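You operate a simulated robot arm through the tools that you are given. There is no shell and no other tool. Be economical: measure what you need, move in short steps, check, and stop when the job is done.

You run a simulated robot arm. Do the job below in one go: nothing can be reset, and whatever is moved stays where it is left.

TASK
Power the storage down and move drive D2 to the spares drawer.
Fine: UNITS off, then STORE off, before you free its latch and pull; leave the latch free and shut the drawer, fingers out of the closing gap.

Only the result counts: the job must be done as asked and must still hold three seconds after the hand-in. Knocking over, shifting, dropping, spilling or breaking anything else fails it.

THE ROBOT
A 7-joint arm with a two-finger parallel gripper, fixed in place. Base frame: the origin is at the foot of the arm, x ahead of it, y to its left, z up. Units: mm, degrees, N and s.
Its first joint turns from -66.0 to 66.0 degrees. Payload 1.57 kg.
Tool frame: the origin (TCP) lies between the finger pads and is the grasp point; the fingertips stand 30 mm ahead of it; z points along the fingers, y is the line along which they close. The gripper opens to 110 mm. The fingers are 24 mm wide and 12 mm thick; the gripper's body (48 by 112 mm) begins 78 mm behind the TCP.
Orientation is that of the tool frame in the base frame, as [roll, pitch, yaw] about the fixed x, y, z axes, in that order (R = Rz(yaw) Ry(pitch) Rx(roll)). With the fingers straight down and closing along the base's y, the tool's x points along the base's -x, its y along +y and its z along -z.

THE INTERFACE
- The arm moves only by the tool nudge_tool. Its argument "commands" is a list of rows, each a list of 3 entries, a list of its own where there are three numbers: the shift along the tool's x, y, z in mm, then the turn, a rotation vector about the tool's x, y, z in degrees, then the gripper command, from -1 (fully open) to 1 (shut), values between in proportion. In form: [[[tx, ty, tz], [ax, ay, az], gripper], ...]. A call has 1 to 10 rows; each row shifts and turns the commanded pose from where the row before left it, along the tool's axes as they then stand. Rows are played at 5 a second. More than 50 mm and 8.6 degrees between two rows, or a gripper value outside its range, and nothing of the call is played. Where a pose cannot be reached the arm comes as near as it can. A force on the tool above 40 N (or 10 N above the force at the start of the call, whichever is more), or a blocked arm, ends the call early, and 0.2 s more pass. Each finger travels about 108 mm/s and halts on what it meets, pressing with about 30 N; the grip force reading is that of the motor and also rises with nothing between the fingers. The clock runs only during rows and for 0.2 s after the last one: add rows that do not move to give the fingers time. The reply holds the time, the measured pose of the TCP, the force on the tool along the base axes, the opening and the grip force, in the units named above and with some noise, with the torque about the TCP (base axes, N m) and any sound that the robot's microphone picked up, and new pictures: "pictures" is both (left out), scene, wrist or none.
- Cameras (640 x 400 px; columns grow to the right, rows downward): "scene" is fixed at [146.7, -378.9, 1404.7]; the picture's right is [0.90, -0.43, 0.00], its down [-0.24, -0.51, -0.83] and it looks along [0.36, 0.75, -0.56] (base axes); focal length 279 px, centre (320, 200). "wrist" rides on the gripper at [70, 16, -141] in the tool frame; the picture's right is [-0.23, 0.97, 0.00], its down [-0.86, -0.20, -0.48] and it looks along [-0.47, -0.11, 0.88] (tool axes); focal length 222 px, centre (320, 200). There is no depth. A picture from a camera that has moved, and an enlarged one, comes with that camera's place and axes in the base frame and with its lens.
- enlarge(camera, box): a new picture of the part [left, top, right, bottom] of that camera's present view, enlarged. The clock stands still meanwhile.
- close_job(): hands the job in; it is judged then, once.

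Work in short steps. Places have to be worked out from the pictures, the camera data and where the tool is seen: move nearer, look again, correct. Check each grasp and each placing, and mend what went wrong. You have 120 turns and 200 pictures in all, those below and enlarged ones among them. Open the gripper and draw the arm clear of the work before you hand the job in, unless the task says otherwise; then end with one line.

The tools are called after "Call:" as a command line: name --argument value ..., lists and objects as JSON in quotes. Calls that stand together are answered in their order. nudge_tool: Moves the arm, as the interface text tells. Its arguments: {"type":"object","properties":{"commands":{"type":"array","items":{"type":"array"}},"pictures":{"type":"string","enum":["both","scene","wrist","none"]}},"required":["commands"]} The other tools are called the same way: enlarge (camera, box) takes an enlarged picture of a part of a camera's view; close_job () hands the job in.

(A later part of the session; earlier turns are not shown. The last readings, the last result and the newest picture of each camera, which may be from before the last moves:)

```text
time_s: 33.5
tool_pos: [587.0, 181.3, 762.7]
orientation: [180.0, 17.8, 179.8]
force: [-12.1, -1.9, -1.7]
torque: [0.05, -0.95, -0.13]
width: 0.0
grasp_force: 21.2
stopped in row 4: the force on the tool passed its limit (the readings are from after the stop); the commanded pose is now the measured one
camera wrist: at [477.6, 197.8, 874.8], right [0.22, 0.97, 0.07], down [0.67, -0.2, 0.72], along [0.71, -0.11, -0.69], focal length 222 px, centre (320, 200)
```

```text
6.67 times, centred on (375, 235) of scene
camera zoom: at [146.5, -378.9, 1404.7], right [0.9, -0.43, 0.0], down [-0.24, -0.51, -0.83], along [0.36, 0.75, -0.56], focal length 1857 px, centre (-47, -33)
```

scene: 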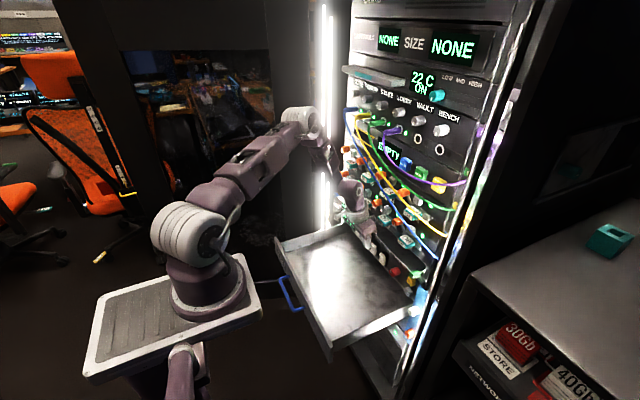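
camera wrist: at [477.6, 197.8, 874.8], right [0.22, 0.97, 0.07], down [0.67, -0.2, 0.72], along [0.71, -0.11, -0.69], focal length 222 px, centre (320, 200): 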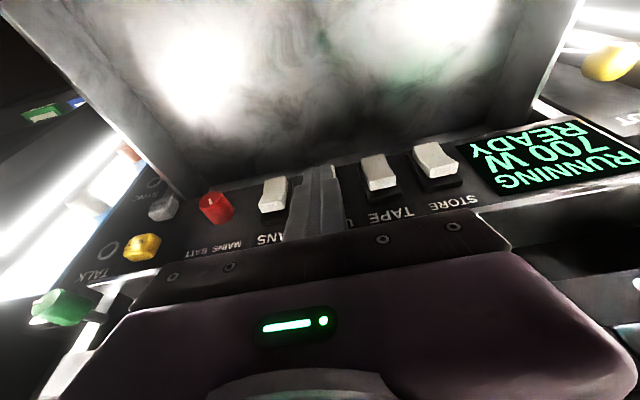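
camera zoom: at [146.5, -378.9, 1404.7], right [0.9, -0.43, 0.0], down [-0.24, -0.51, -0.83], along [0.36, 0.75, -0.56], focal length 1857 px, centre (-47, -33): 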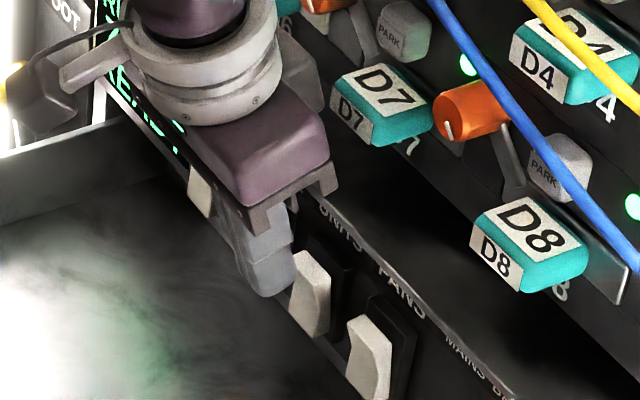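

Stopped at 12 N, but the torque suggests contact about 80 mm above the TCP rather than at the fingertip, and the UNITS rocker still looks unpressed. I look closer before going on.

Call:
enlarge --camera "scene" --box '[340, 190, 395, 260]'

Call:
enlarge --camera "wrist" --box '[230, 120, 480, 260]'

```text
5.71 times, centred on (368, 225) of scene
camera zoom: at [146.5, -378.9, 1404.7], right [0.9, -0.43, 0.0], down [-0.24, -0.51, -0.83], along [0.36, 0.75, -0.56], focal length 1592 px, centre (49, 57)
```

zoom: 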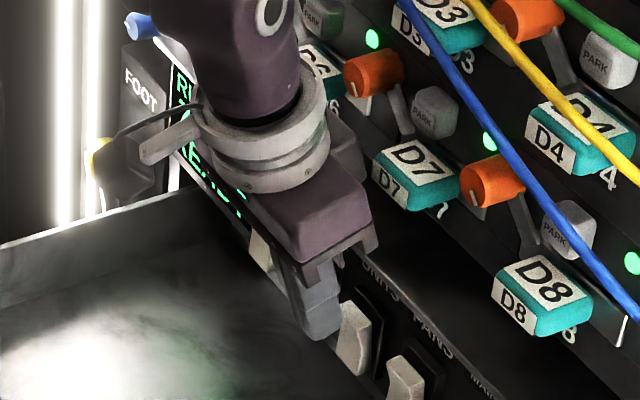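

```text
2.56 times, centred on (355, 190) of wrist
camera zoom: at [477.6, 197.8, 874.8], right [0.22, 0.97, 0.07], down [0.67, -0.2, 0.72], along [0.71, -0.11, -0.69], focal length 569 px, centre (230, 226)
```

zoom: 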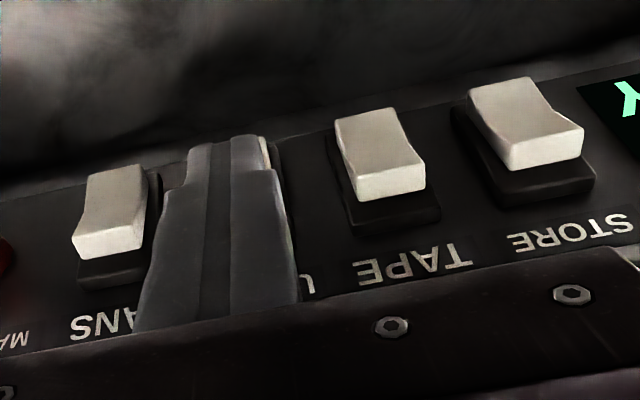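

The hand's upper part may be touching something near D7. I back off, pitch the hand more (about 30°) so its body leans away, and re-check.

Call:
nudge_tool --commands '[[[13, 0, -4], [0, 0, 0], 1], [[0, 0, 0], [0, -6, 0], 1], [[0, 0, 0], [0, -6, 0], 1], [[0, 0, 3], [0, 0, 0], 1]]' --pictures "both"

Call:
enlarge --camera "scene" --box '[340, 190, 395, 260]'

```text
time_s: 34.5
tool_pos: [577.4, 181.2, 760.3]
orientation: [179.9, 30.0, 179.7]
force: [0.1, -0.9, -0.4]
torque: [-0.02, -0.04, 0.0]
width: 0.0
grasp_force: 21.1
camera wrist: at [445.8, 197.9, 846.4], right [0.2, 0.97, 0.12], down [0.5, -0.2, 0.84], along [0.84, -0.11, -0.53], focal length 222 px, centre (320, 200)
```

scene: 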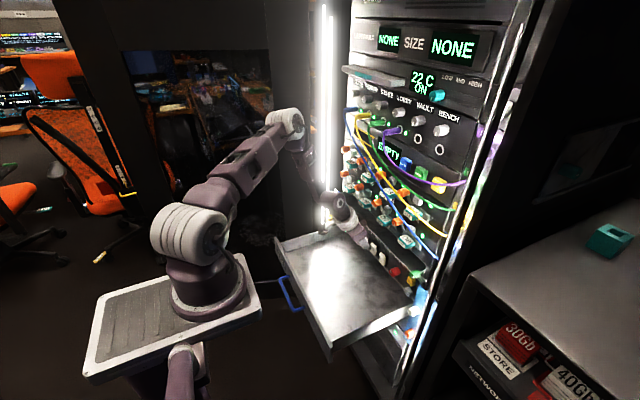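
wrist: 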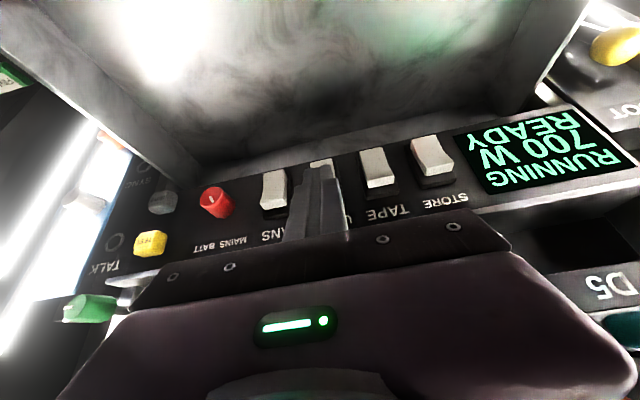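

```text
5.71 times, centred on (368, 225) of scene
camera zoom: at [146.7, -378.9, 1404.7], right [0.9, -0.43, 0.0], down [-0.24, -0.51, -0.83], along [0.36, 0.75, -0.56], focal length 1592 px, centre (49, 57)
```

zoom: 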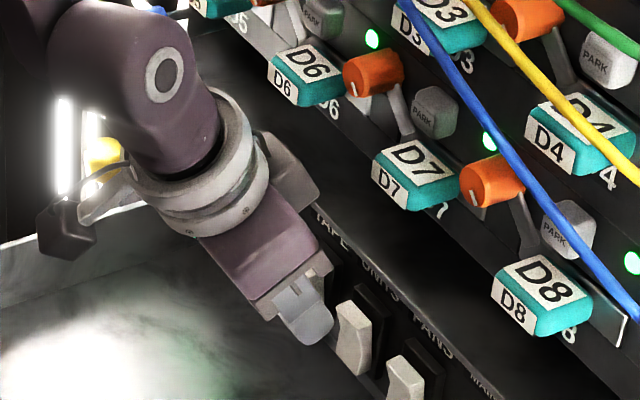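

Pose reachable and the body now leans clear; the rocker front is probably nearer x=620. I push again along +x.

Call:
nudge_tool --commands '[[[-3, 0, 4.5], [0, 0, 0], 1], [[-4.3, 0, 2.5], [0, 0, 0], 1], [[-4.3, 0, 2.5], [0, 0, 0], 1], [[-3.5, 0, 2], [0, 0, 0], 1], [[-3.5, 0, 2], [0, 0, 0], 1], [[-3.5, 0, 2], [0, 0, 0], 1]]' --pictures "both"

Call:
enlarge --camera "scene" --box '[340, 190, 395, 260]'

```text
time_s: 35.9
tool_pos: [604.9, 179.9, 759.5]
orientation: [180.0, 30.2, 179.6]
force: [-15.2, -2.5, 32.2]
torque: [0.08, -0.09, -0.08]
width: 0.0
grasp_force: 21.2
camera wrist: at [472.9, 198.0, 846.1], right [0.2, 0.97, 0.12], down [0.5, -0.2, 0.84], along [0.84, -0.11, -0.52], focal length 222 px, centre (320, 200)
```

scene: 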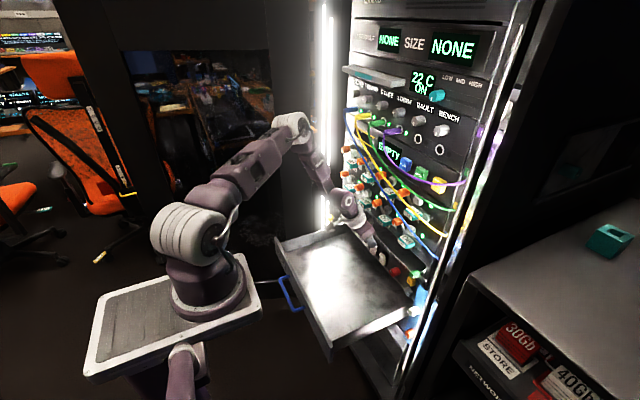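
wrist: 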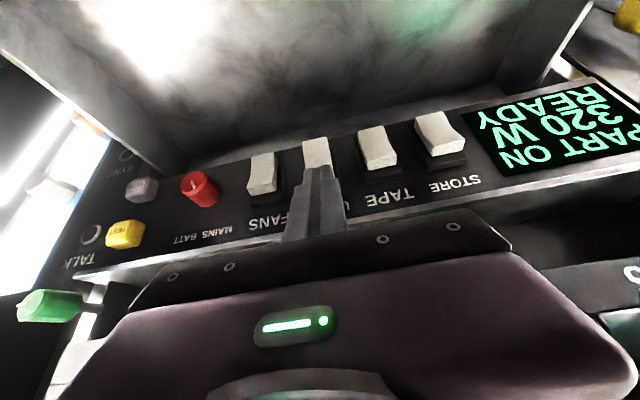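

```text
5.71 times, centred on (368, 225) of scene
camera zoom: at [145.8, -379.2, 1404.7], right [0.9, -0.43, 0.0], down [-0.24, -0.51, -0.83], along [0.36, 0.75, -0.56], focal length 1592 px, centre (49, 57)
```

zoom: 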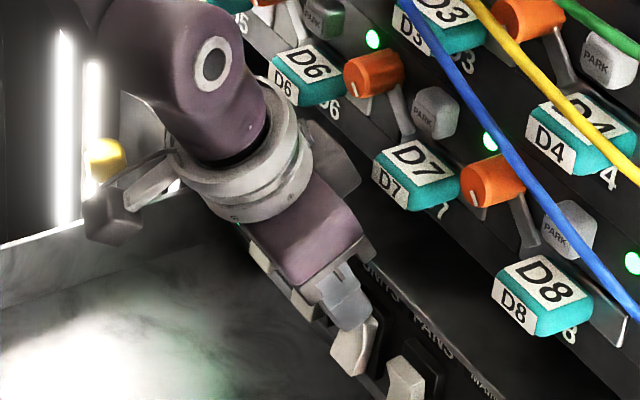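

UNITS toggled: the display now reads "PART ON 320 W". I back off and shift left 101 mm to STORE.

Call:
nudge_tool --commands '[[[8, 0, -8], [0, 0, 0], 1], [[20, 0, -14], [0, 0, 0], 1], [[0, 35, 0], [0, 0, 0], 1], [[0, 35, 0], [0, 0, 0], 1], [[0, 32, 0], [0, 0, 0], 1]]' --pictures "both"

Call:
enlarge --camera "wrist" --box '[200, 100, 460, 260]'

```text
time_s: 37.0
tool_pos: [569.2, 283.0, 761.8]
orientation: [179.9, 30.1, 179.6]
force: [0.0, 0.2, 0.9]
torque: [-0.03, 0.01, 0.03]
width: 0.0
grasp_force: 22.3
camera wrist: at [438.0, 299.6, 849.5], right [0.2, 0.97, 0.12], down [0.5, -0.2, 0.84], along [0.84, -0.11, -0.53], focal length 222 px, centre (320, 200)
```

scene: 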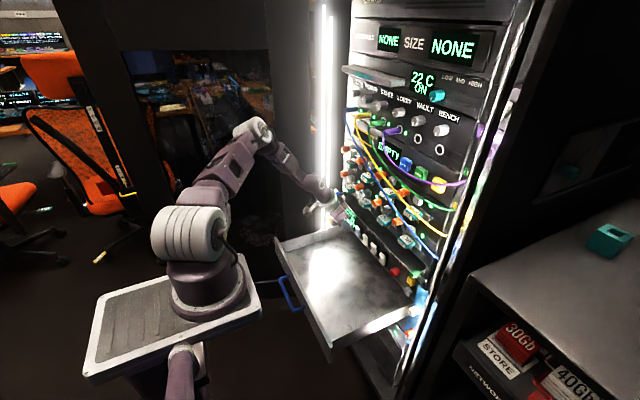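
wrist: 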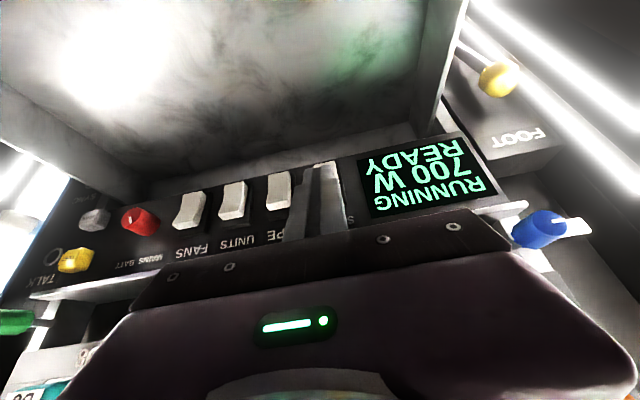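

```text
2.46 times, centred on (330, 180) of wrist
camera zoom: at [438.0, 299.6, 849.5], right [0.2, 0.97, 0.12], down [0.5, -0.2, 0.84], along [0.84, -0.11, -0.53], focal length 547 px, centre (295, 249)
```

zoom: 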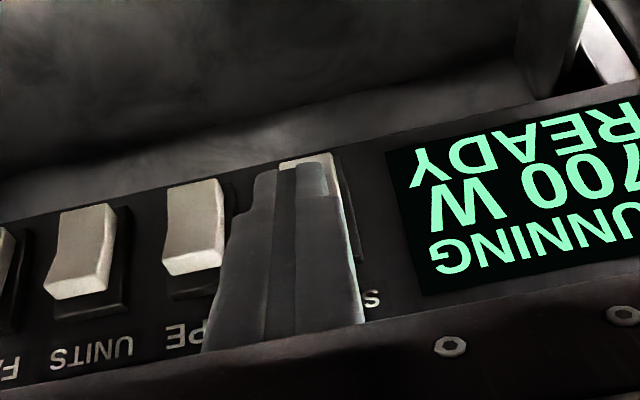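

The switch sprang back ("RUNNING 700 W" again) - I had only caught its upper edge. I go back to UNITS about 12 mm lower, to press on the face of the upper lobe.

Call:
nudge_tool --commands '[[[0, -34, 0], [0, 0, 0], 1], [[0, -34, 0], [0, 0, 0], 1], [[0, -34, 0], [0, 0, 0], 1], [[7, 0, 12], [0, 0, 0], 1], [[-8.6, 0, 5], [0, 0, 0], 1], [[-8.6, 0, 5], [0, 0, 0], 1], [[-4.3, 0, 2.5], [0, 0, 0], 1], [[-4.3, 0, 2.5], [0, 0, 0], 1], [[-3.5, 0, 2], [0, 0, 0], 1], [[-3.5, 0, 2], [0, 0, 0], 1]]' --pictures "both"

Call:
enlarge --camera "scene" --box '[340, 190, 395, 260]'

```text
time_s: 38.9
tool_pos: [592.9, 181.6, 746.8]
orientation: [-180.0, 29.4, 179.7]
force: [-9.9, 0.6, 6.0]
torque: [0.0, 0.06, 0.0]
width: 0.0
grasp_force: 21.1
stopped in row 9: the force on the tool passed its limit (the readings are from after the stop); the commanded pose is now the measured one
camera wrist: at [463.8, 198.5, 835.7], right [0.2, 0.97, 0.11], down [0.51, -0.2, 0.84], along [0.84, -0.11, -0.54], focal length 222 px, centre (320, 200)
```

scene: 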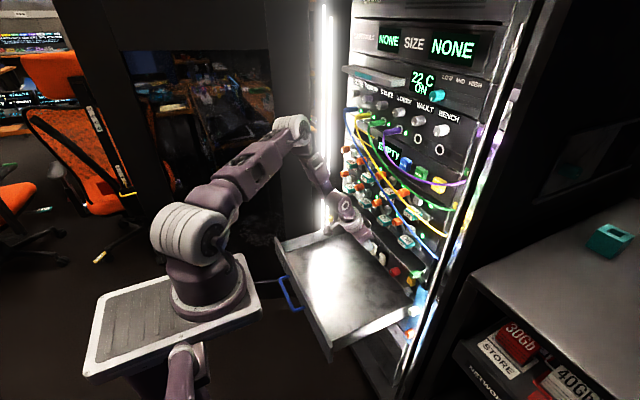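
wrist: 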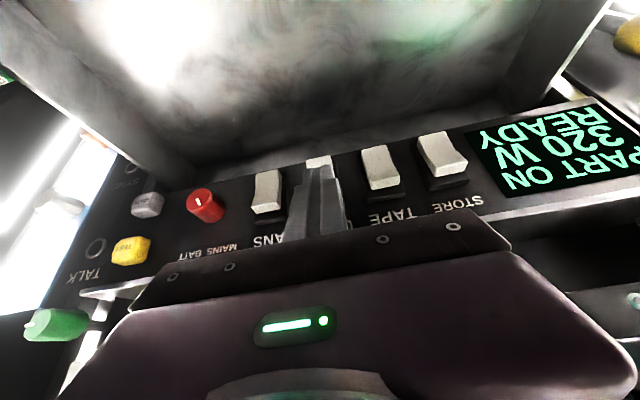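

```text
5.71 times, centred on (368, 225) of scene
camera zoom: at [146.4, -379.0, 1404.7], right [0.9, -0.43, 0.0], down [-0.24, -0.51, -0.83], along [0.36, 0.75, -0.56], focal length 1592 px, centre (49, 57)
```

zoom: 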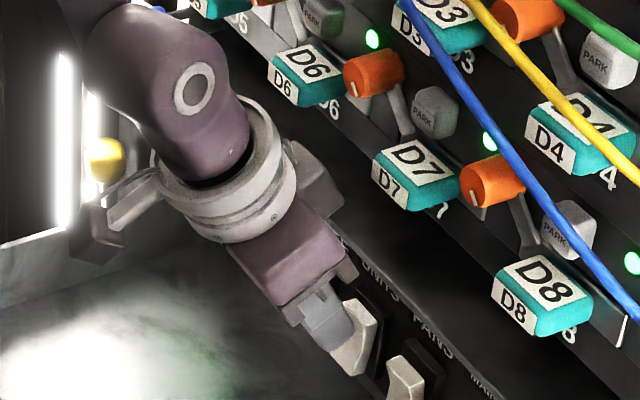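

Display reads PART ON again with contact on the lobe face. I press slightly further to seat it, then withdraw straight back and check.

Call:
nudge_tool --commands '[[[-2.6, 0, 1.5], [0, 0, 0], 1], [[-2.6, 0, 1.5], [0, 0, 0], 1], [[0, 0, 0], [0, 0, 0], 1]]' --pictures "none"

Call:
nudge_tool --commands '[[[8.6, 0, -5], [0, 0, 0], 1], [[17.3, 0, -10], [0, 0, 0], 1]]' --pictures "wrist"

Call:
enlarge --camera "scene" --box '[340, 190, 395, 260]'

```text
time_s: 39.4
tool_pos: [593.4, 182.3, 746.3]
orientation: [-180.0, 28.9, 179.8]
force: [-7.8, -0.4, 4.2]
torque: [0.01, 0.04, -0.01]
width: 0.0
grasp_force: 21.6
stopped in row 2: the force on the tool passed its limit (the readings are from after the stop); the commanded pose is now the measured one
```

```text
time_s: 40.0
tool_pos: [564.2, 181.2, 746.3]
orientation: [-179.9, 29.0, 179.6]
force: [0.0, -0.4, -0.3]
torque: [0.02, 0.0, 0.0]
width: 0.2
grasp_force: 21.1
camera wrist: at [435.0, 197.8, 835.5], right [0.2, 0.97, 0.11], down [0.52, -0.2, 0.83], along [0.83, -0.11, -0.54], focal length 222 px, centre (320, 200)
```

wrist: 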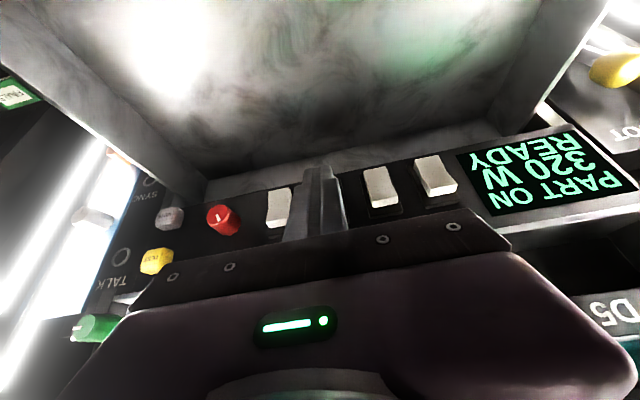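

```text
5.71 times, centred on (368, 225) of scene
camera zoom: at [146.7, -378.9, 1404.7], right [0.9, -0.43, 0.0], down [-0.24, -0.51, -0.83], along [0.36, 0.75, -0.56], focal length 1592 px, centre (49, 57)
```

zoom: 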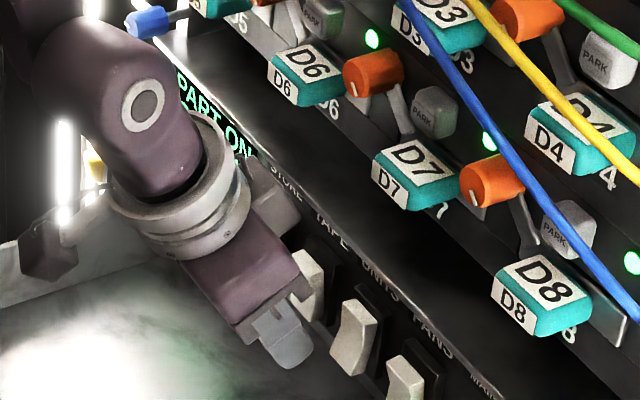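

UNITS stays off now (PART ON 320 W). I shift to STORE (y≈282) at the same height and press likewise.

Call:
nudge_tool --commands '[[[0, 34, 0], [0, 0, 0], 1], [[0, 34, 0], [0, 0, 0], 1], [[0, 33, 0], [0, 0, 0], 1], [[-8.6, 0, 5], [0, 0, 0], 1], [[-8.6, 0, 5], [0, 0, 0], 1], [[-4.3, 0, 2.5], [0, 0, 0], 1], [[-4.3, 0, 2.5], [0, 0, 0], 1], [[-3.5, 0, 2], [0, 0, 0], 1], [[-3.5, 0, 2], [0, 0, 0], 1]]' --pictures "both"

```text
time_s: 41.8
tool_pos: [593.4, 283.3, 744.7]
orientation: [-179.8, 28.4, 179.7]
force: [-9.6, -0.4, 6.7]
torque: [-0.07, 0.06, 0.02]
width: 0.0
grasp_force: 21.2
stopped in row 8: the force on the tool passed its limit (the readings are from after the stop); the commanded pose is now the measured one
camera wrist: at [465.3, 300.5, 835.1], right [0.2, 0.97, 0.1], down [0.52, -0.2, 0.83], along [0.83, -0.11, -0.55], focal length 222 px, centre (320, 200)
```

scene: 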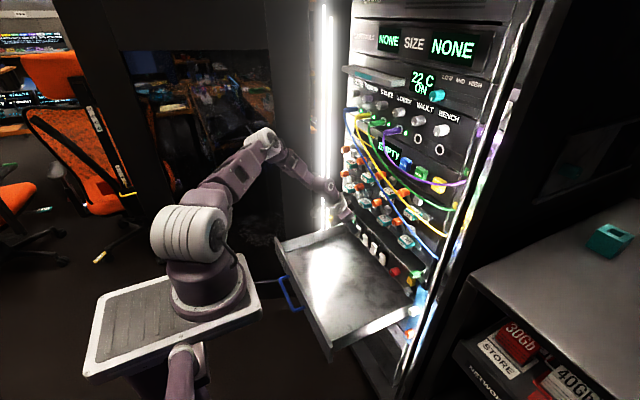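
wrist: 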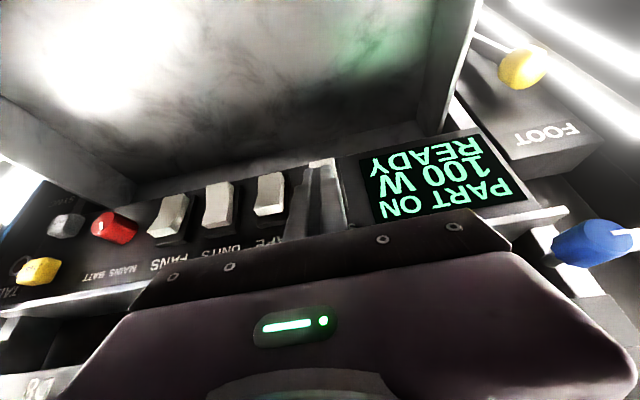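

STORE is off (100 W). I seat it once more, then withdraw straight back and verify.

Call:
nudge_tool --commands '[[[-2.6, 0, 1.5], [0, 0, 0], 1], [[-2.6, 0, 1.5], [0, 0, 0], 1]]' --pictures "none"

Call:
nudge_tool --commands '[[[8.6, 0, -5], [0, 0, 0], 1], [[17.3, 0, -10], [0, 0, 0], 1], [[20, 0, -20], [0, 0, 0], 1], [[20, -10, -30], [0, 0, 0], 1]]' --pictures "both"

Call:
enlarge --camera "scene" --box '[325, 130, 415, 270]'

```text
time_s: 42.2
tool_pos: [594.1, 283.5, 743.7]
orientation: [-179.8, 28.0, 179.7]
force: [-10.9, -1.0, 6.4]
torque: [0.02, 0.06, 0.02]
width: 0.0
grasp_force: 21.6
stopped in row 2: the force on the tool passed its limit (the readings are from after the stop); the commanded pose is now the measured one
```

```text
time_s: 43.2
tool_pos: [523.4, 284.2, 759.7]
orientation: [175.9, 30.3, 178.7]
force: [-0.8, 0.1, -0.4]
torque: [-0.02, -0.01, 0.01]
width: 0.0
grasp_force: 21.5
out of reach, approached as far as the arm can: row 4
camera wrist: at [392.5, 294.0, 847.3], right [0.18, 0.97, 0.18], down [0.5, -0.25, 0.83], along [0.85, -0.06, -0.53], focal length 222 px, centre (320, 200)
```

scene: 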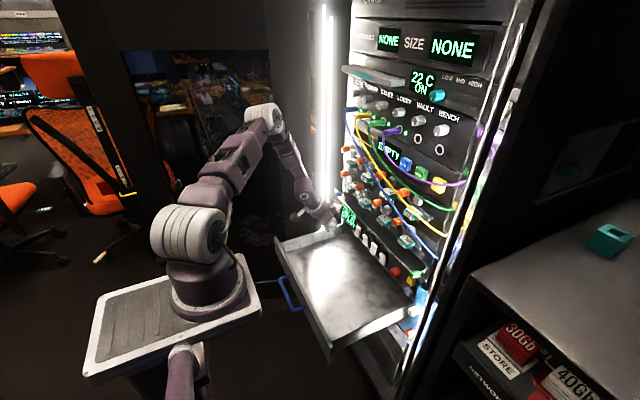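
wrist: 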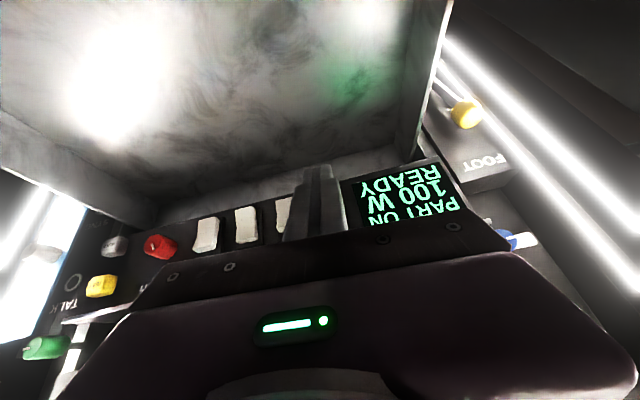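

```text
2.86 times, centred on (370, 200) of scene
camera zoom: at [146.7, -378.9, 1404.7], right [0.9, -0.43, 0.0], down [-0.24, -0.51, -0.83], along [0.36, 0.75, -0.56], focal length 796 px, centre (177, 200)
```

zoom: 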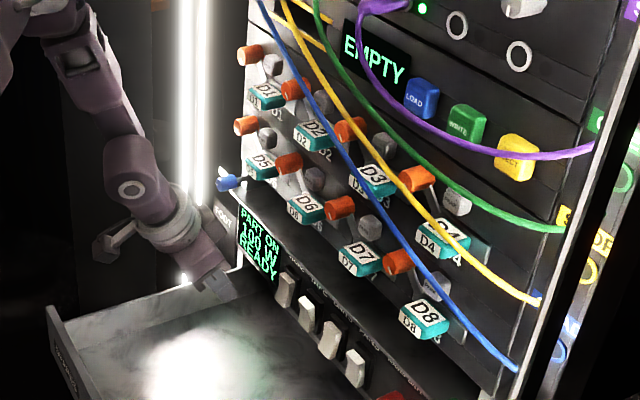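

Both switches hold off and the drive LEDs have gone dark. Now the latch: I rise to knob height at stand-off distance and level the roll.

Call:
nudge_tool --commands '[[[0, 0, 0], [3.1, 0, -1.8], 1], [[-20, 2, -35], [0, 0, 0], 1], [[-20, 2, -35], [0, 0, 0], 0.5], [[-20, 2, -35], [0, 0, 0], 0], [[-20, 2, -35], [0, 0, 0], 0], [[-20, 2, -35], [0, 0, 0], 0], [[-20, 2, -33], [0, 0, 0], 0]]' --pictures "both"

Call:
enlarge --camera "scene" --box '[260, 225, 340, 360]'

```text
time_s: 44.8
tool_pos: [518.4, 283.0, 1003.6]
orientation: [178.2, 30.8, 179.7]
force: [0.7, -0.3, 0.2]
torque: [-0.03, 0.03, -0.01]
width: 54.9
grasp_force: 0.0
out of reach, approached as far as the arm can: row 1
camera wrist: at [385.9, 296.9, 1090.1], right [0.18, 0.97, 0.14], down [0.49, -0.22, 0.84], along [0.85, -0.09, -0.52], focal length 222 px, centre (320, 200)
```

scene: 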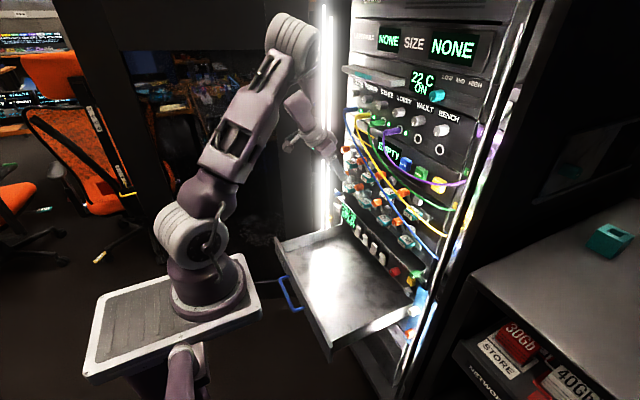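
wrist: 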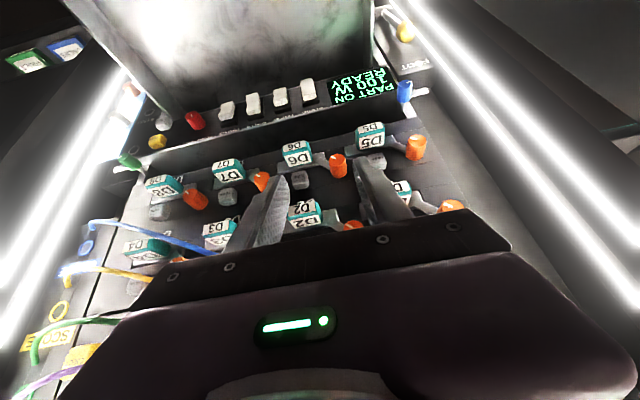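

```text
2.96 times, centred on (300, 292) of scene
camera zoom: at [146.7, -378.9, 1404.7], right [0.9, -0.43, 0.0], down [-0.24, -0.51, -0.83], along [0.36, 0.75, -0.56], focal length 825 px, centre (379, -74)
```

zoom: 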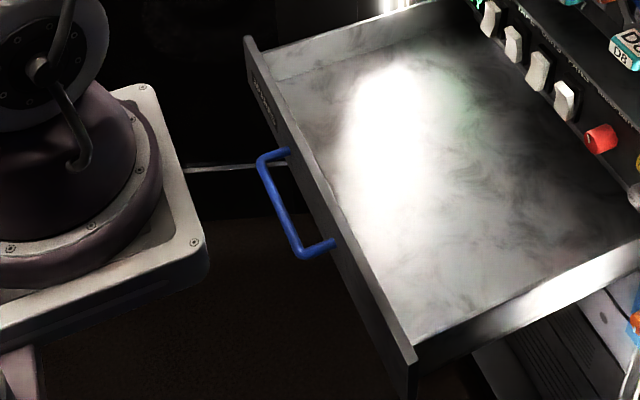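

Elbow is nicely up here. I pitch toward horizontal in place and check the reach.

Call:
nudge_tool --commands '[[[0, 0, 0], [0, -8.5, 0], 0], [[0, 0, 0], [0, -8.5, 0], 0], [[0, 0, 0], [0, -8.5, 0], 0], [[0, 0, 0], [0, -8.5, 0], 0]]' --pictures "both"

```text
time_s: 45.8
tool_pos: [518.7, 285.4, 1003.3]
orientation: [176.3, 64.8, 177.3]
force: [0.2, -0.2, 0.7]
torque: [-0.04, 0.03, -0.02]
width: 55.0
grasp_force: 0.0
camera wrist: at [360.1, 300.0, 1000.2], right [0.08, 0.97, 0.23], down [-0.07, -0.23, 0.97], along [0.99, -0.1, 0.05], focal length 222 px, centre (320, 200)
```

scene: 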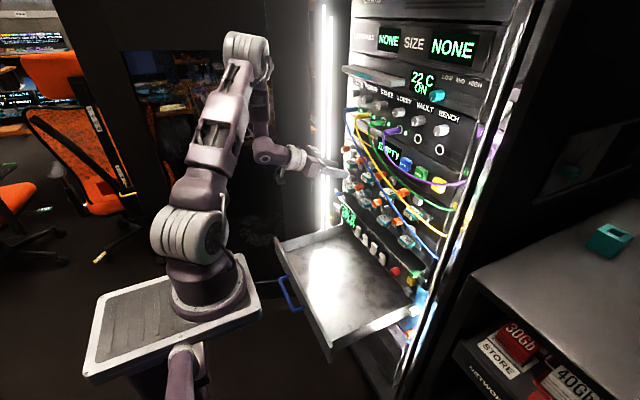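
wrist: 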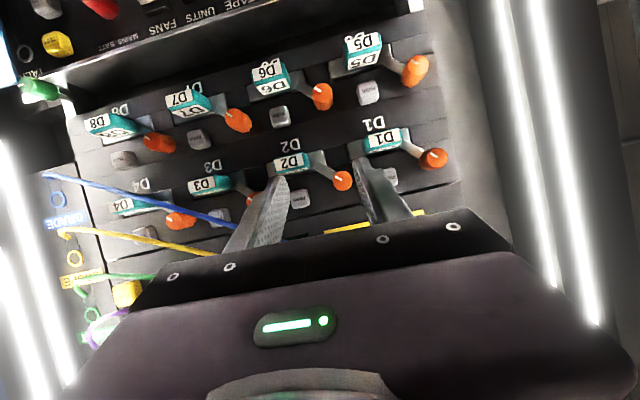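

Horizontal is reachable in this configuration. I enlarge for exact latch and handle geometry.

Call:
enlarge --camera "wrist" --box '[250, 90, 450, 215]'

```text
3.20 times, centred on (350, 152) of wrist
camera zoom: at [360.1, 300.0, 1000.2], right [0.08, 0.97, 0.23], down [-0.07, -0.23, 0.97], along [0.99, -0.1, 0.05], focal length 711 px, centre (224, 352)
```

zoom: 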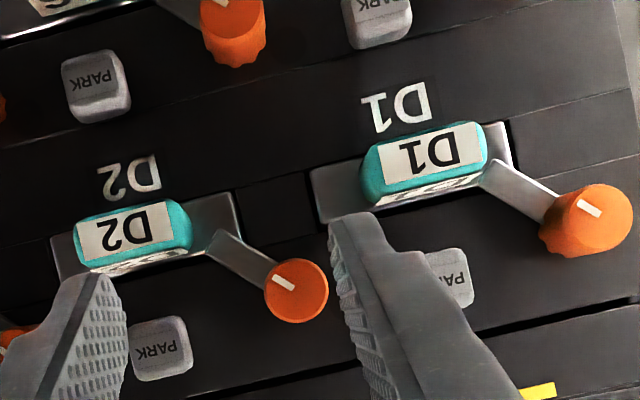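

Latch geometry is clear: the lever bar runs from the knob (≈606,304,997) over the top-left corner of D2's carrier. I level the hand to horizontal, narrow the opening to 40 mm, and line up with the knob.

Call:
nudge_tool --commands '[[[0, 0, 0], [0, -8.4, 0], 0.27], [[0, 0, 0], [0, -8.4, 0], 0.27], [[0, 0, 0], [0, -8.2, -1.5], 0.27], [[5, 18, 15], [0, 0, 0], 0.27], [[0, 0, 15], [0, 0, 0], 0.27]]' --pictures "both"

Call:
enlarge --camera "wrist" --box '[230, 70, 430, 230]'

Call:
enlarge --camera "scene" --box '[325, 130, 395, 190]'

```text
time_s: 47.0
tool_pos: [546.7, 303.4, 997.2]
orientation: [161.5, 89.7, 162.3]
force: [0.0, -0.7, 0.2]
torque: [-0.01, -0.02, -0.02]
width: 40.1
grasp_force: 0.0
camera wrist: at [405.2, 319.0, 928.2], right [-0.01, 0.97, 0.23], down [-0.47, -0.21, 0.86], along [0.88, -0.1, 0.46], focal length 222 px, centre (320, 200)
```

scene: 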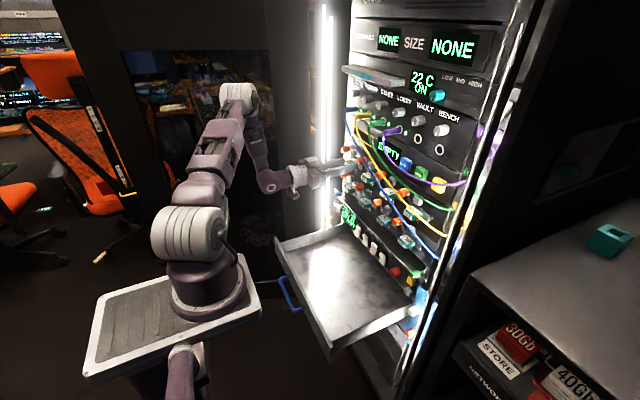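
wrist: 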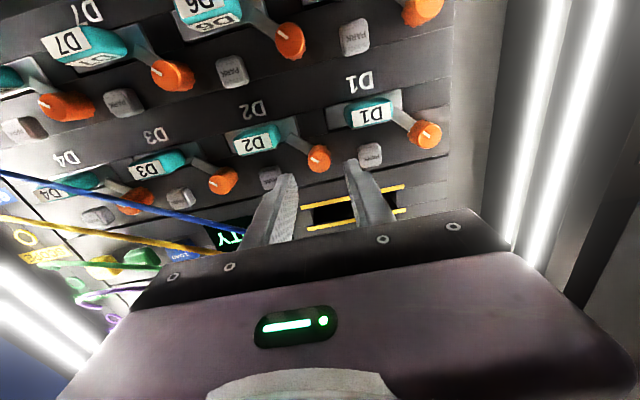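

```text
2.50 times, centred on (330, 150) of wrist
camera zoom: at [405.2, 319.0, 928.2], right [-0.01, 0.97, 0.23], down [-0.47, -0.21, 0.86], along [0.88, -0.1, 0.46], focal length 555 px, centre (295, 325)
```

zoom: 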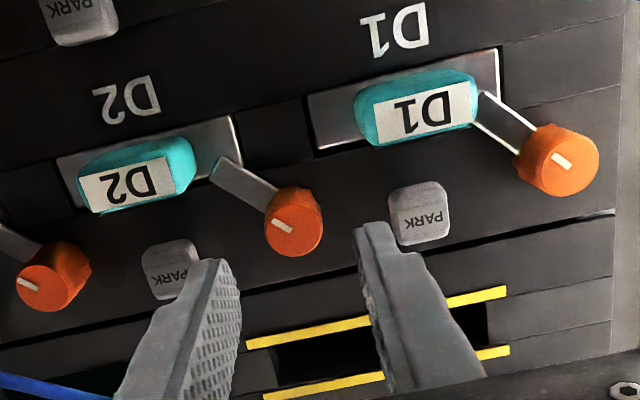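

```text
6.67 times, centred on (360, 160) of scene
camera zoom: at [146.7, -378.9, 1404.7], right [0.9, -0.43, 0.0], down [-0.24, -0.51, -0.83], along [0.36, 0.75, -0.56], focal length 1857 px, centre (53, 467)
```

zoom: 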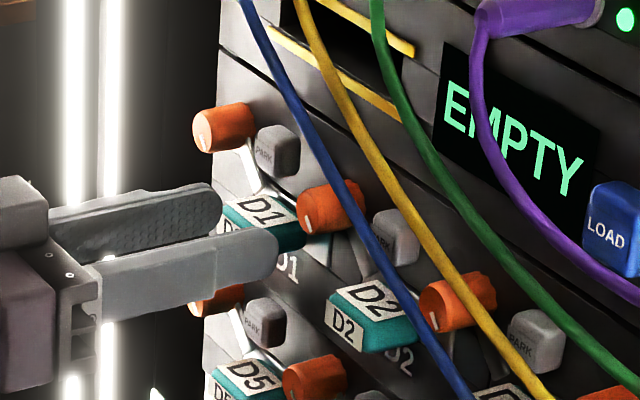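

Aligned within a couple of mm. I advance 42 mm and look.

Call:
nudge_tool --commands '[[[0, 1, 15], [0, 0, 0], 0.27], [[1, 0, 15], [0, 0, 0], 0.27], [[0, 0, 12], [0, 0, 0], 0.27]]' --pictures "wrist"

Call:
enlarge --camera "wrist" --box '[230, 70, 430, 230]'

Call:
enlarge --camera "scene" --box '[325, 130, 395, 190]'

```text
time_s: 47.8
tool_pos: [588.5, 305.5, 996.7]
orientation: [174.8, 89.7, 175.6]
force: [-0.1, -0.3, -0.4]
torque: [-0.02, -0.01, -0.02]
width: 40.2
grasp_force: 0.0
camera wrist: at [447.2, 319.6, 926.6], right [-0.01, 0.97, 0.23], down [-0.47, -0.21, 0.86], along [0.88, -0.1, 0.46], focal length 222 px, centre (320, 200)
```

wrist: 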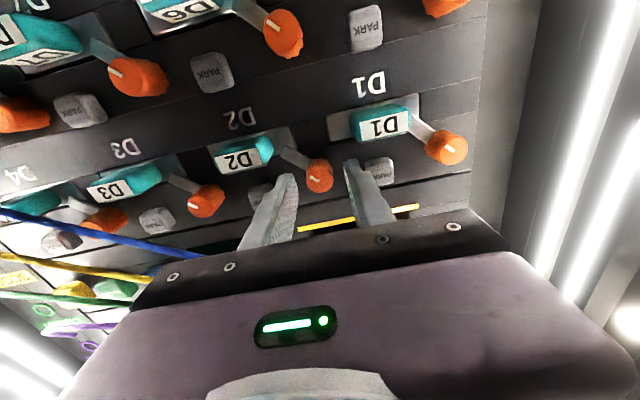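

```text
2.50 times, centred on (330, 150) of wrist
camera zoom: at [447.2, 319.6, 926.6], right [-0.01, 0.97, 0.23], down [-0.47, -0.21, 0.86], along [0.88, -0.1, 0.46], focal length 555 px, centre (295, 325)
```

zoom: 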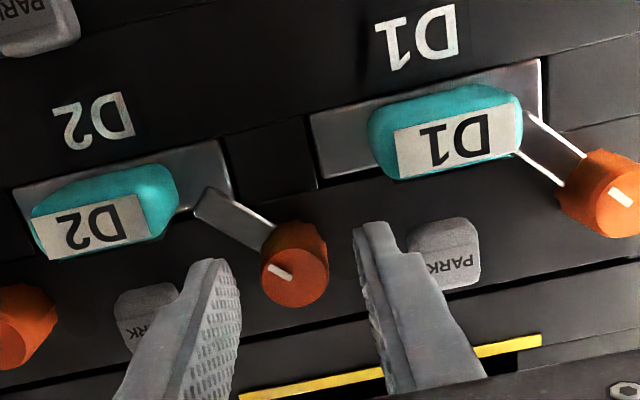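

```text
6.67 times, centred on (360, 160) of scene
camera zoom: at [146.7, -378.9, 1404.7], right [0.9, -0.43, 0.0], down [-0.24, -0.51, -0.83], along [0.36, 0.75, -0.56], focal length 1857 px, centre (53, 467)
```

zoom: 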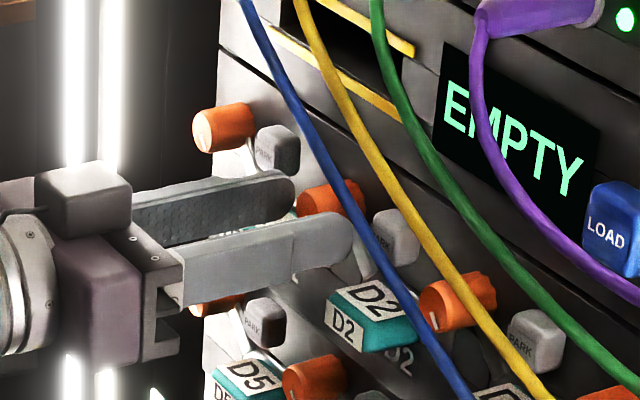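

Fingers straddle the knob. I advance 6 mm more, then close gently on it.

Call:
nudge_tool --commands '[[[-2, 0, 6], [0, 0, 0], 0.27], [[0, 0, 0], [0, 0, 0], 0.6], [[0, 0, 0], [0, 0, 0], 1], [[0, 0, 0], [0, 0, 0], 1]]' --pictures "wrist"

Call:
enlarge --camera "wrist" --box '[230, 70, 430, 230]'

```text
time_s: 48.8
tool_pos: [593.9, 304.0, 997.9]
orientation: [163.7, 89.8, 164.3]
force: [4.1, -0.1, 0.1]
torque: [-0.02, 0.25, -0.47]
width: 22.2
grasp_force: 34.9
camera wrist: at [452.9, 319.3, 928.8], right [-0.01, 0.97, 0.23], down [-0.47, -0.21, 0.86], along [0.88, -0.1, 0.46], focal length 222 px, centre (320, 200)
```

wrist: 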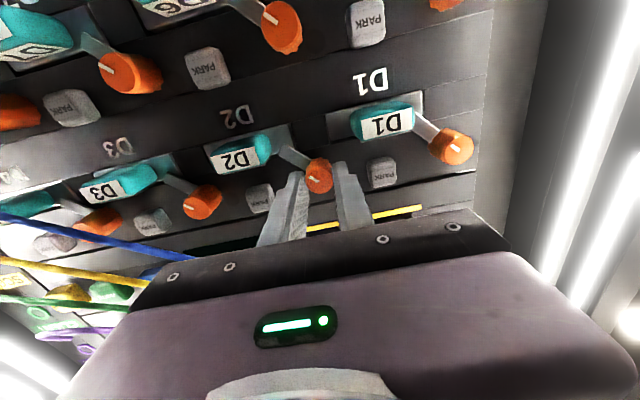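

```text
2.50 times, centred on (330, 150) of wrist
camera zoom: at [452.9, 319.3, 928.8], right [-0.01, 0.97, 0.23], down [-0.47, -0.21, 0.86], along [0.88, -0.1, 0.46], focal length 555 px, centre (295, 325)
```

zoom: 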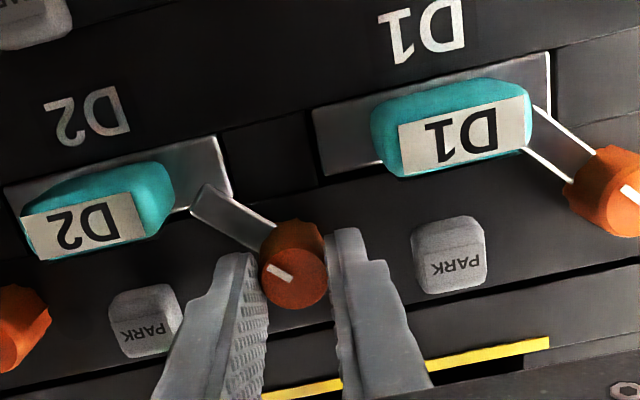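

The knob is gripped (22 mm). I turn it a first 18° in the direction that lifts the lever off the carrier (negative about tool z), feeling the torque.

Call:
nudge_tool --commands '[[[0, 0, 0], [0, 0, -6], 1], [[0, 0, 0], [0, 0, -6], 1], [[0, 0, 0], [0, 0, -6], 1]]' --pictures "wrist"

Call:
enlarge --camera "wrist" --box '[230, 70, 430, 230]'

```text
time_s: 49.6
tool_pos: [595.9, 304.2, 999.2]
orientation: [-90.9, 72.0, -90.4]
force: [3.4, -6.8, -2.5]
torque: [-0.02, 0.43, -0.69]
width: 21.7
grasp_force: 35.2
camera wrist: at [453.1, 297.4, 927.2], right [-0.01, 1.0, -0.09], down [-0.47, 0.07, 0.88], along [0.88, 0.05, 0.47], focal length 222 px, centre (320, 200)
```

wrist: 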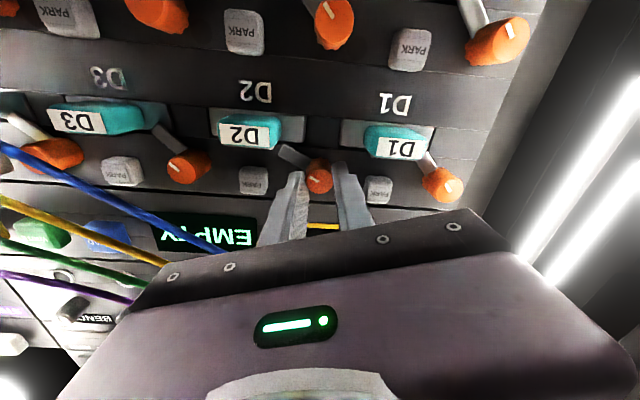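

```text
2.50 times, centred on (330, 150) of wrist
camera zoom: at [453.1, 297.4, 927.2], right [-0.01, 1.0, -0.09], down [-0.47, 0.07, 0.88], along [0.88, 0.05, 0.47], focal length 555 px, centre (295, 325)
```

zoom: 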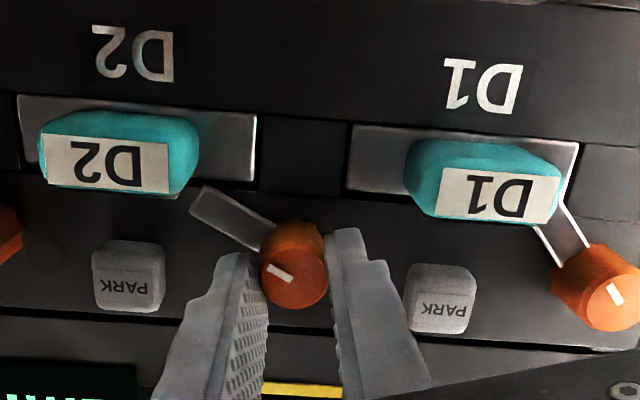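

The lever turns freely with the hand and already clears the carrier edge. I continue in the same direction.

Call:
nudge_tool --commands '[[[0, 0, 0], [0, 0, -7], 1], [[0, 0, 0], [0, 0, -7], 1], [[0, 0, 0], [0, 0, -7], 1], [[0, 0, 0], [0, 0, -7], 1], [[0, 0, 0], [0, 0, -7], 1]]' --pictures "wrist"

Call:
enlarge --camera "wrist" --box '[230, 70, 430, 230]'

```text
time_s: 50.8
tool_pos: [596.0, 306.1, 997.3]
orientation: [-90.4, 36.9, -89.5]
force: [15.9, -4.7, -10.0]
torque: [0.04, 0.17, -0.79]
width: 21.9
grasp_force: 35.6
camera wrist: at [453.6, 257.8, 943.4], right [-0.01, 0.77, -0.64], down [-0.48, 0.56, 0.68], along [0.88, 0.32, 0.36], focal length 222 px, centre (320, 200)
```

wrist: 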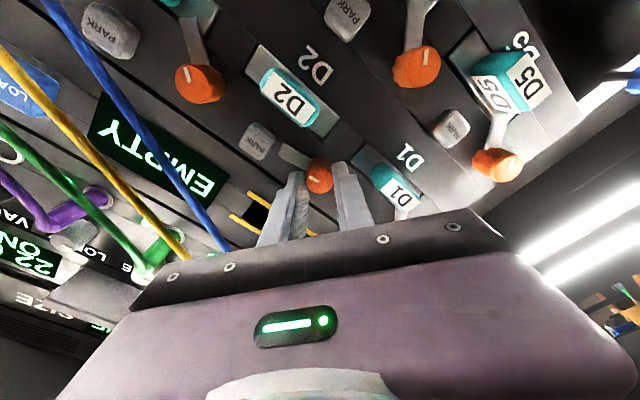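

```text
2.50 times, centred on (330, 150) of wrist
camera zoom: at [453.6, 257.8, 943.4], right [-0.01, 0.77, -0.64], down [-0.48, 0.56, 0.68], along [0.88, 0.32, 0.36], focal length 555 px, centre (295, 325)
```

zoom: 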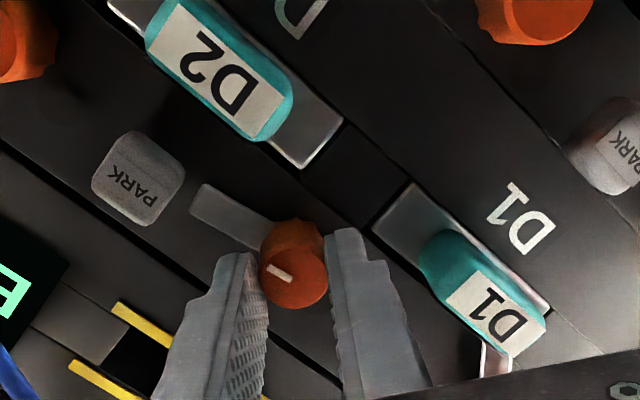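

Lever is now well above the carrier. I continue a bit further (relieving the slight axial tension) to be fully free.

Call:
nudge_tool --commands '[[[0, 0, 1.5], [0, 0, 0], 1], [[0, 0, 0], [0, 0, -7], 1], [[0, 0, 0], [0, 0, -7], 1], [[0, 0, 0], [0, 0, -7], 1], [[0, 0, 0], [0, 0, -7], 1]]' --pictures "wrist"

Call:
enlarge --camera "wrist" --box '[230, 70, 430, 230]'

```text
time_s: 52.0
tool_pos: [595.5, 305.4, 997.0]
orientation: [-90.4, 8.9, -89.3]
force: [-32.7, -8.9, -8.6]
torque: [-0.01, -0.13, -0.31]
width: 22.1
grasp_force: 34.6
camera wrist: at [454.7, 237.8, 971.2], right [-0.01, 0.38, -0.93], down [-0.49, 0.81, 0.33], along [0.87, 0.46, 0.17], focal length 222 px, centre (320, 200)
```

wrist: 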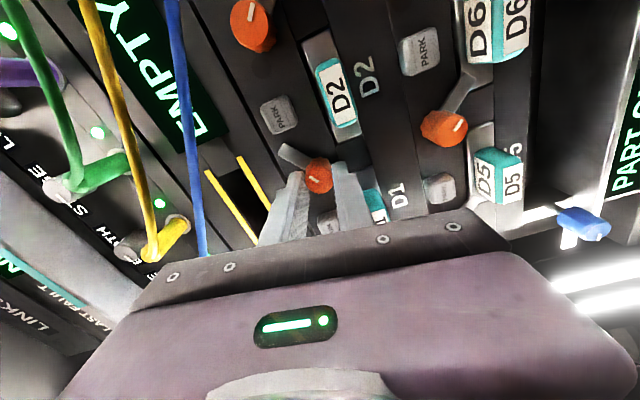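

```text
2.50 times, centred on (330, 150) of wrist
camera zoom: at [454.7, 237.8, 971.2], right [-0.01, 0.38, -0.93], down [-0.49, 0.81, 0.33], along [0.87, 0.46, 0.17], focal length 555 px, centre (295, 325)
```

zoom: 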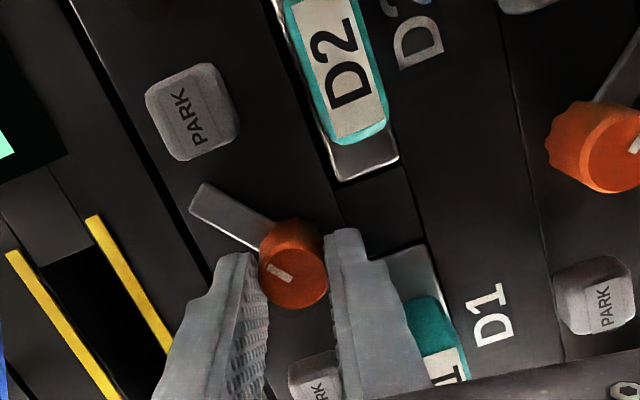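

Lever stands about 80° from its locked position, D2 is free. I relieve the axial push, open to 40 mm and withdraw straight back.

Call:
nudge_tool --commands '[[[0, 0, -1.5], [0, 0, -5], 1], [[0, 0, 0], [0, 0, 0], 1], [[0, 0, 0], [0, 0, 0], 0.4], [[0, 0, 0], [0, 0, 0], 0.4], [[0, 0, -15], [0, 0, 0], 0.4], [[0, 0, -20], [0, 0, 0], 0.4], [[0, 0, -20], [0, 0, 0], 0.4]]' --pictures "wrist"

Call:
enlarge --camera "scene" --box '[325, 130, 395, 190]'

```text
time_s: 53.6
tool_pos: [540.2, 305.2, 997.0]
orientation: [-90.3, 4.2, -89.3]
force: [-0.6, -0.3, -0.2]
torque: [0.01, -0.02, 0.02]
width: 32.8
grasp_force: 0.0
camera wrist: at [399.4, 235.5, 976.7], right [-0.01, 0.3, -0.96], down [-0.49, 0.83, 0.26], along [0.87, 0.47, 0.14], focal length 222 px, centre (320, 200)
```

wrist: 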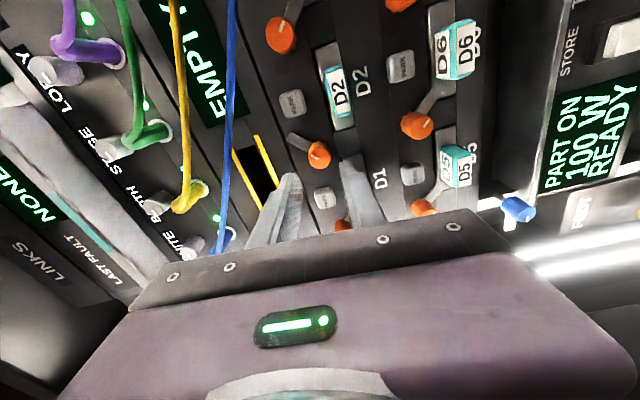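

```text
6.67 times, centred on (360, 160) of scene
camera zoom: at [146.7, -378.9, 1404.7], right [0.9, -0.43, 0.0], down [-0.24, -0.51, -0.83], along [0.36, 0.75, -0.56], focal length 1857 px, centre (53, 467)
```

zoom: 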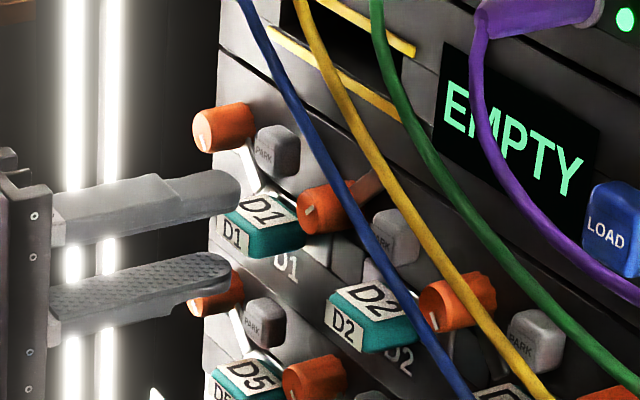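

Latch lever is up and stays. Now I roll back to the natural orientation at stand-off, for gripping D2's handle by its sides.

Call:
nudge_tool --commands '[[[0, 0, -10], [0, 0, 8.5], 0], [[0, 0, -10], [0, 0, 8.5], 0], [[0, 0, 0], [0, 0, 8.5], 0], [[0, 0, 0], [0, 0, 8.5], -0.2], [[0, 0, 0], [0, 0, 8.5], -0.2], [[0, 0, 0], [0, 0, 8.5], -0.2], [[0, 0, 0], [0, 0, 8.5], -0.2], [[0, 0, 0], [0, 0, 8.5], -0.2], [[0, 0, 0], [0, 0, 8.5], -0.2], [[0, 0, 0], [0, 0, 8.5], -0.2]]' --pictures "none"

Call:
nudge_tool --commands '[[[12, -25, 0], [0, 8, 0], -0.2], [[12, -25, 0], [0, 8, 0], -0.2], [[10, 0, 0], [0, 8, 0], -0.2]]' --pictures "both"

```text
time_s: 55.8
tool_pos: [518.8, 304.1, 999.2]
orientation: [-108.2, 89.2, -107.4]
force: [-0.4, 0.2, -0.2]
torque: [0.03, -0.01, 0.02]
width: 66.1
grasp_force: 0.0
```

```text
time_s: 56.6
tool_pos: [514.5, 253.4, 966.0]
orientation: [-177.8, 65.7, -177.3]
force: [-0.2, 0.2, 0.0]
torque: [-0.02, 0.0, -0.02]
width: 65.9
grasp_force: 0.1
camera wrist: at [357.3, 268.5, 960.9], right [0.08, 0.98, 0.19], down [-0.08, -0.18, 0.98], along [0.99, -0.1, 0.06], focal length 222 px, centre (320, 200)
```

scene: 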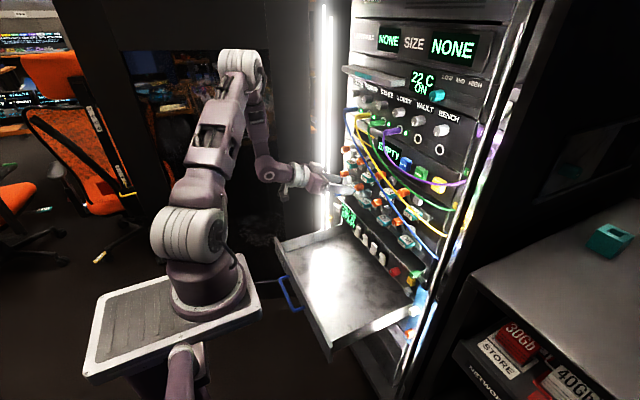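
wrist: 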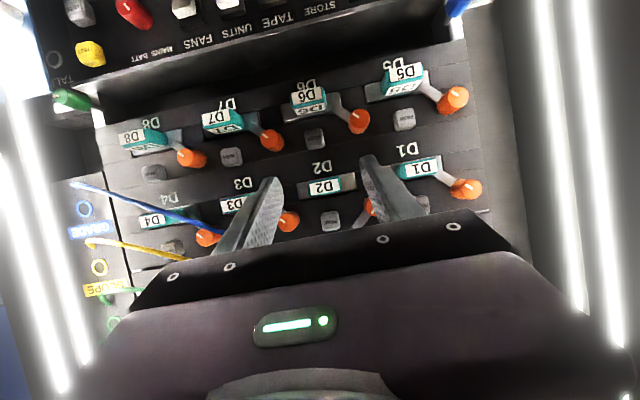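

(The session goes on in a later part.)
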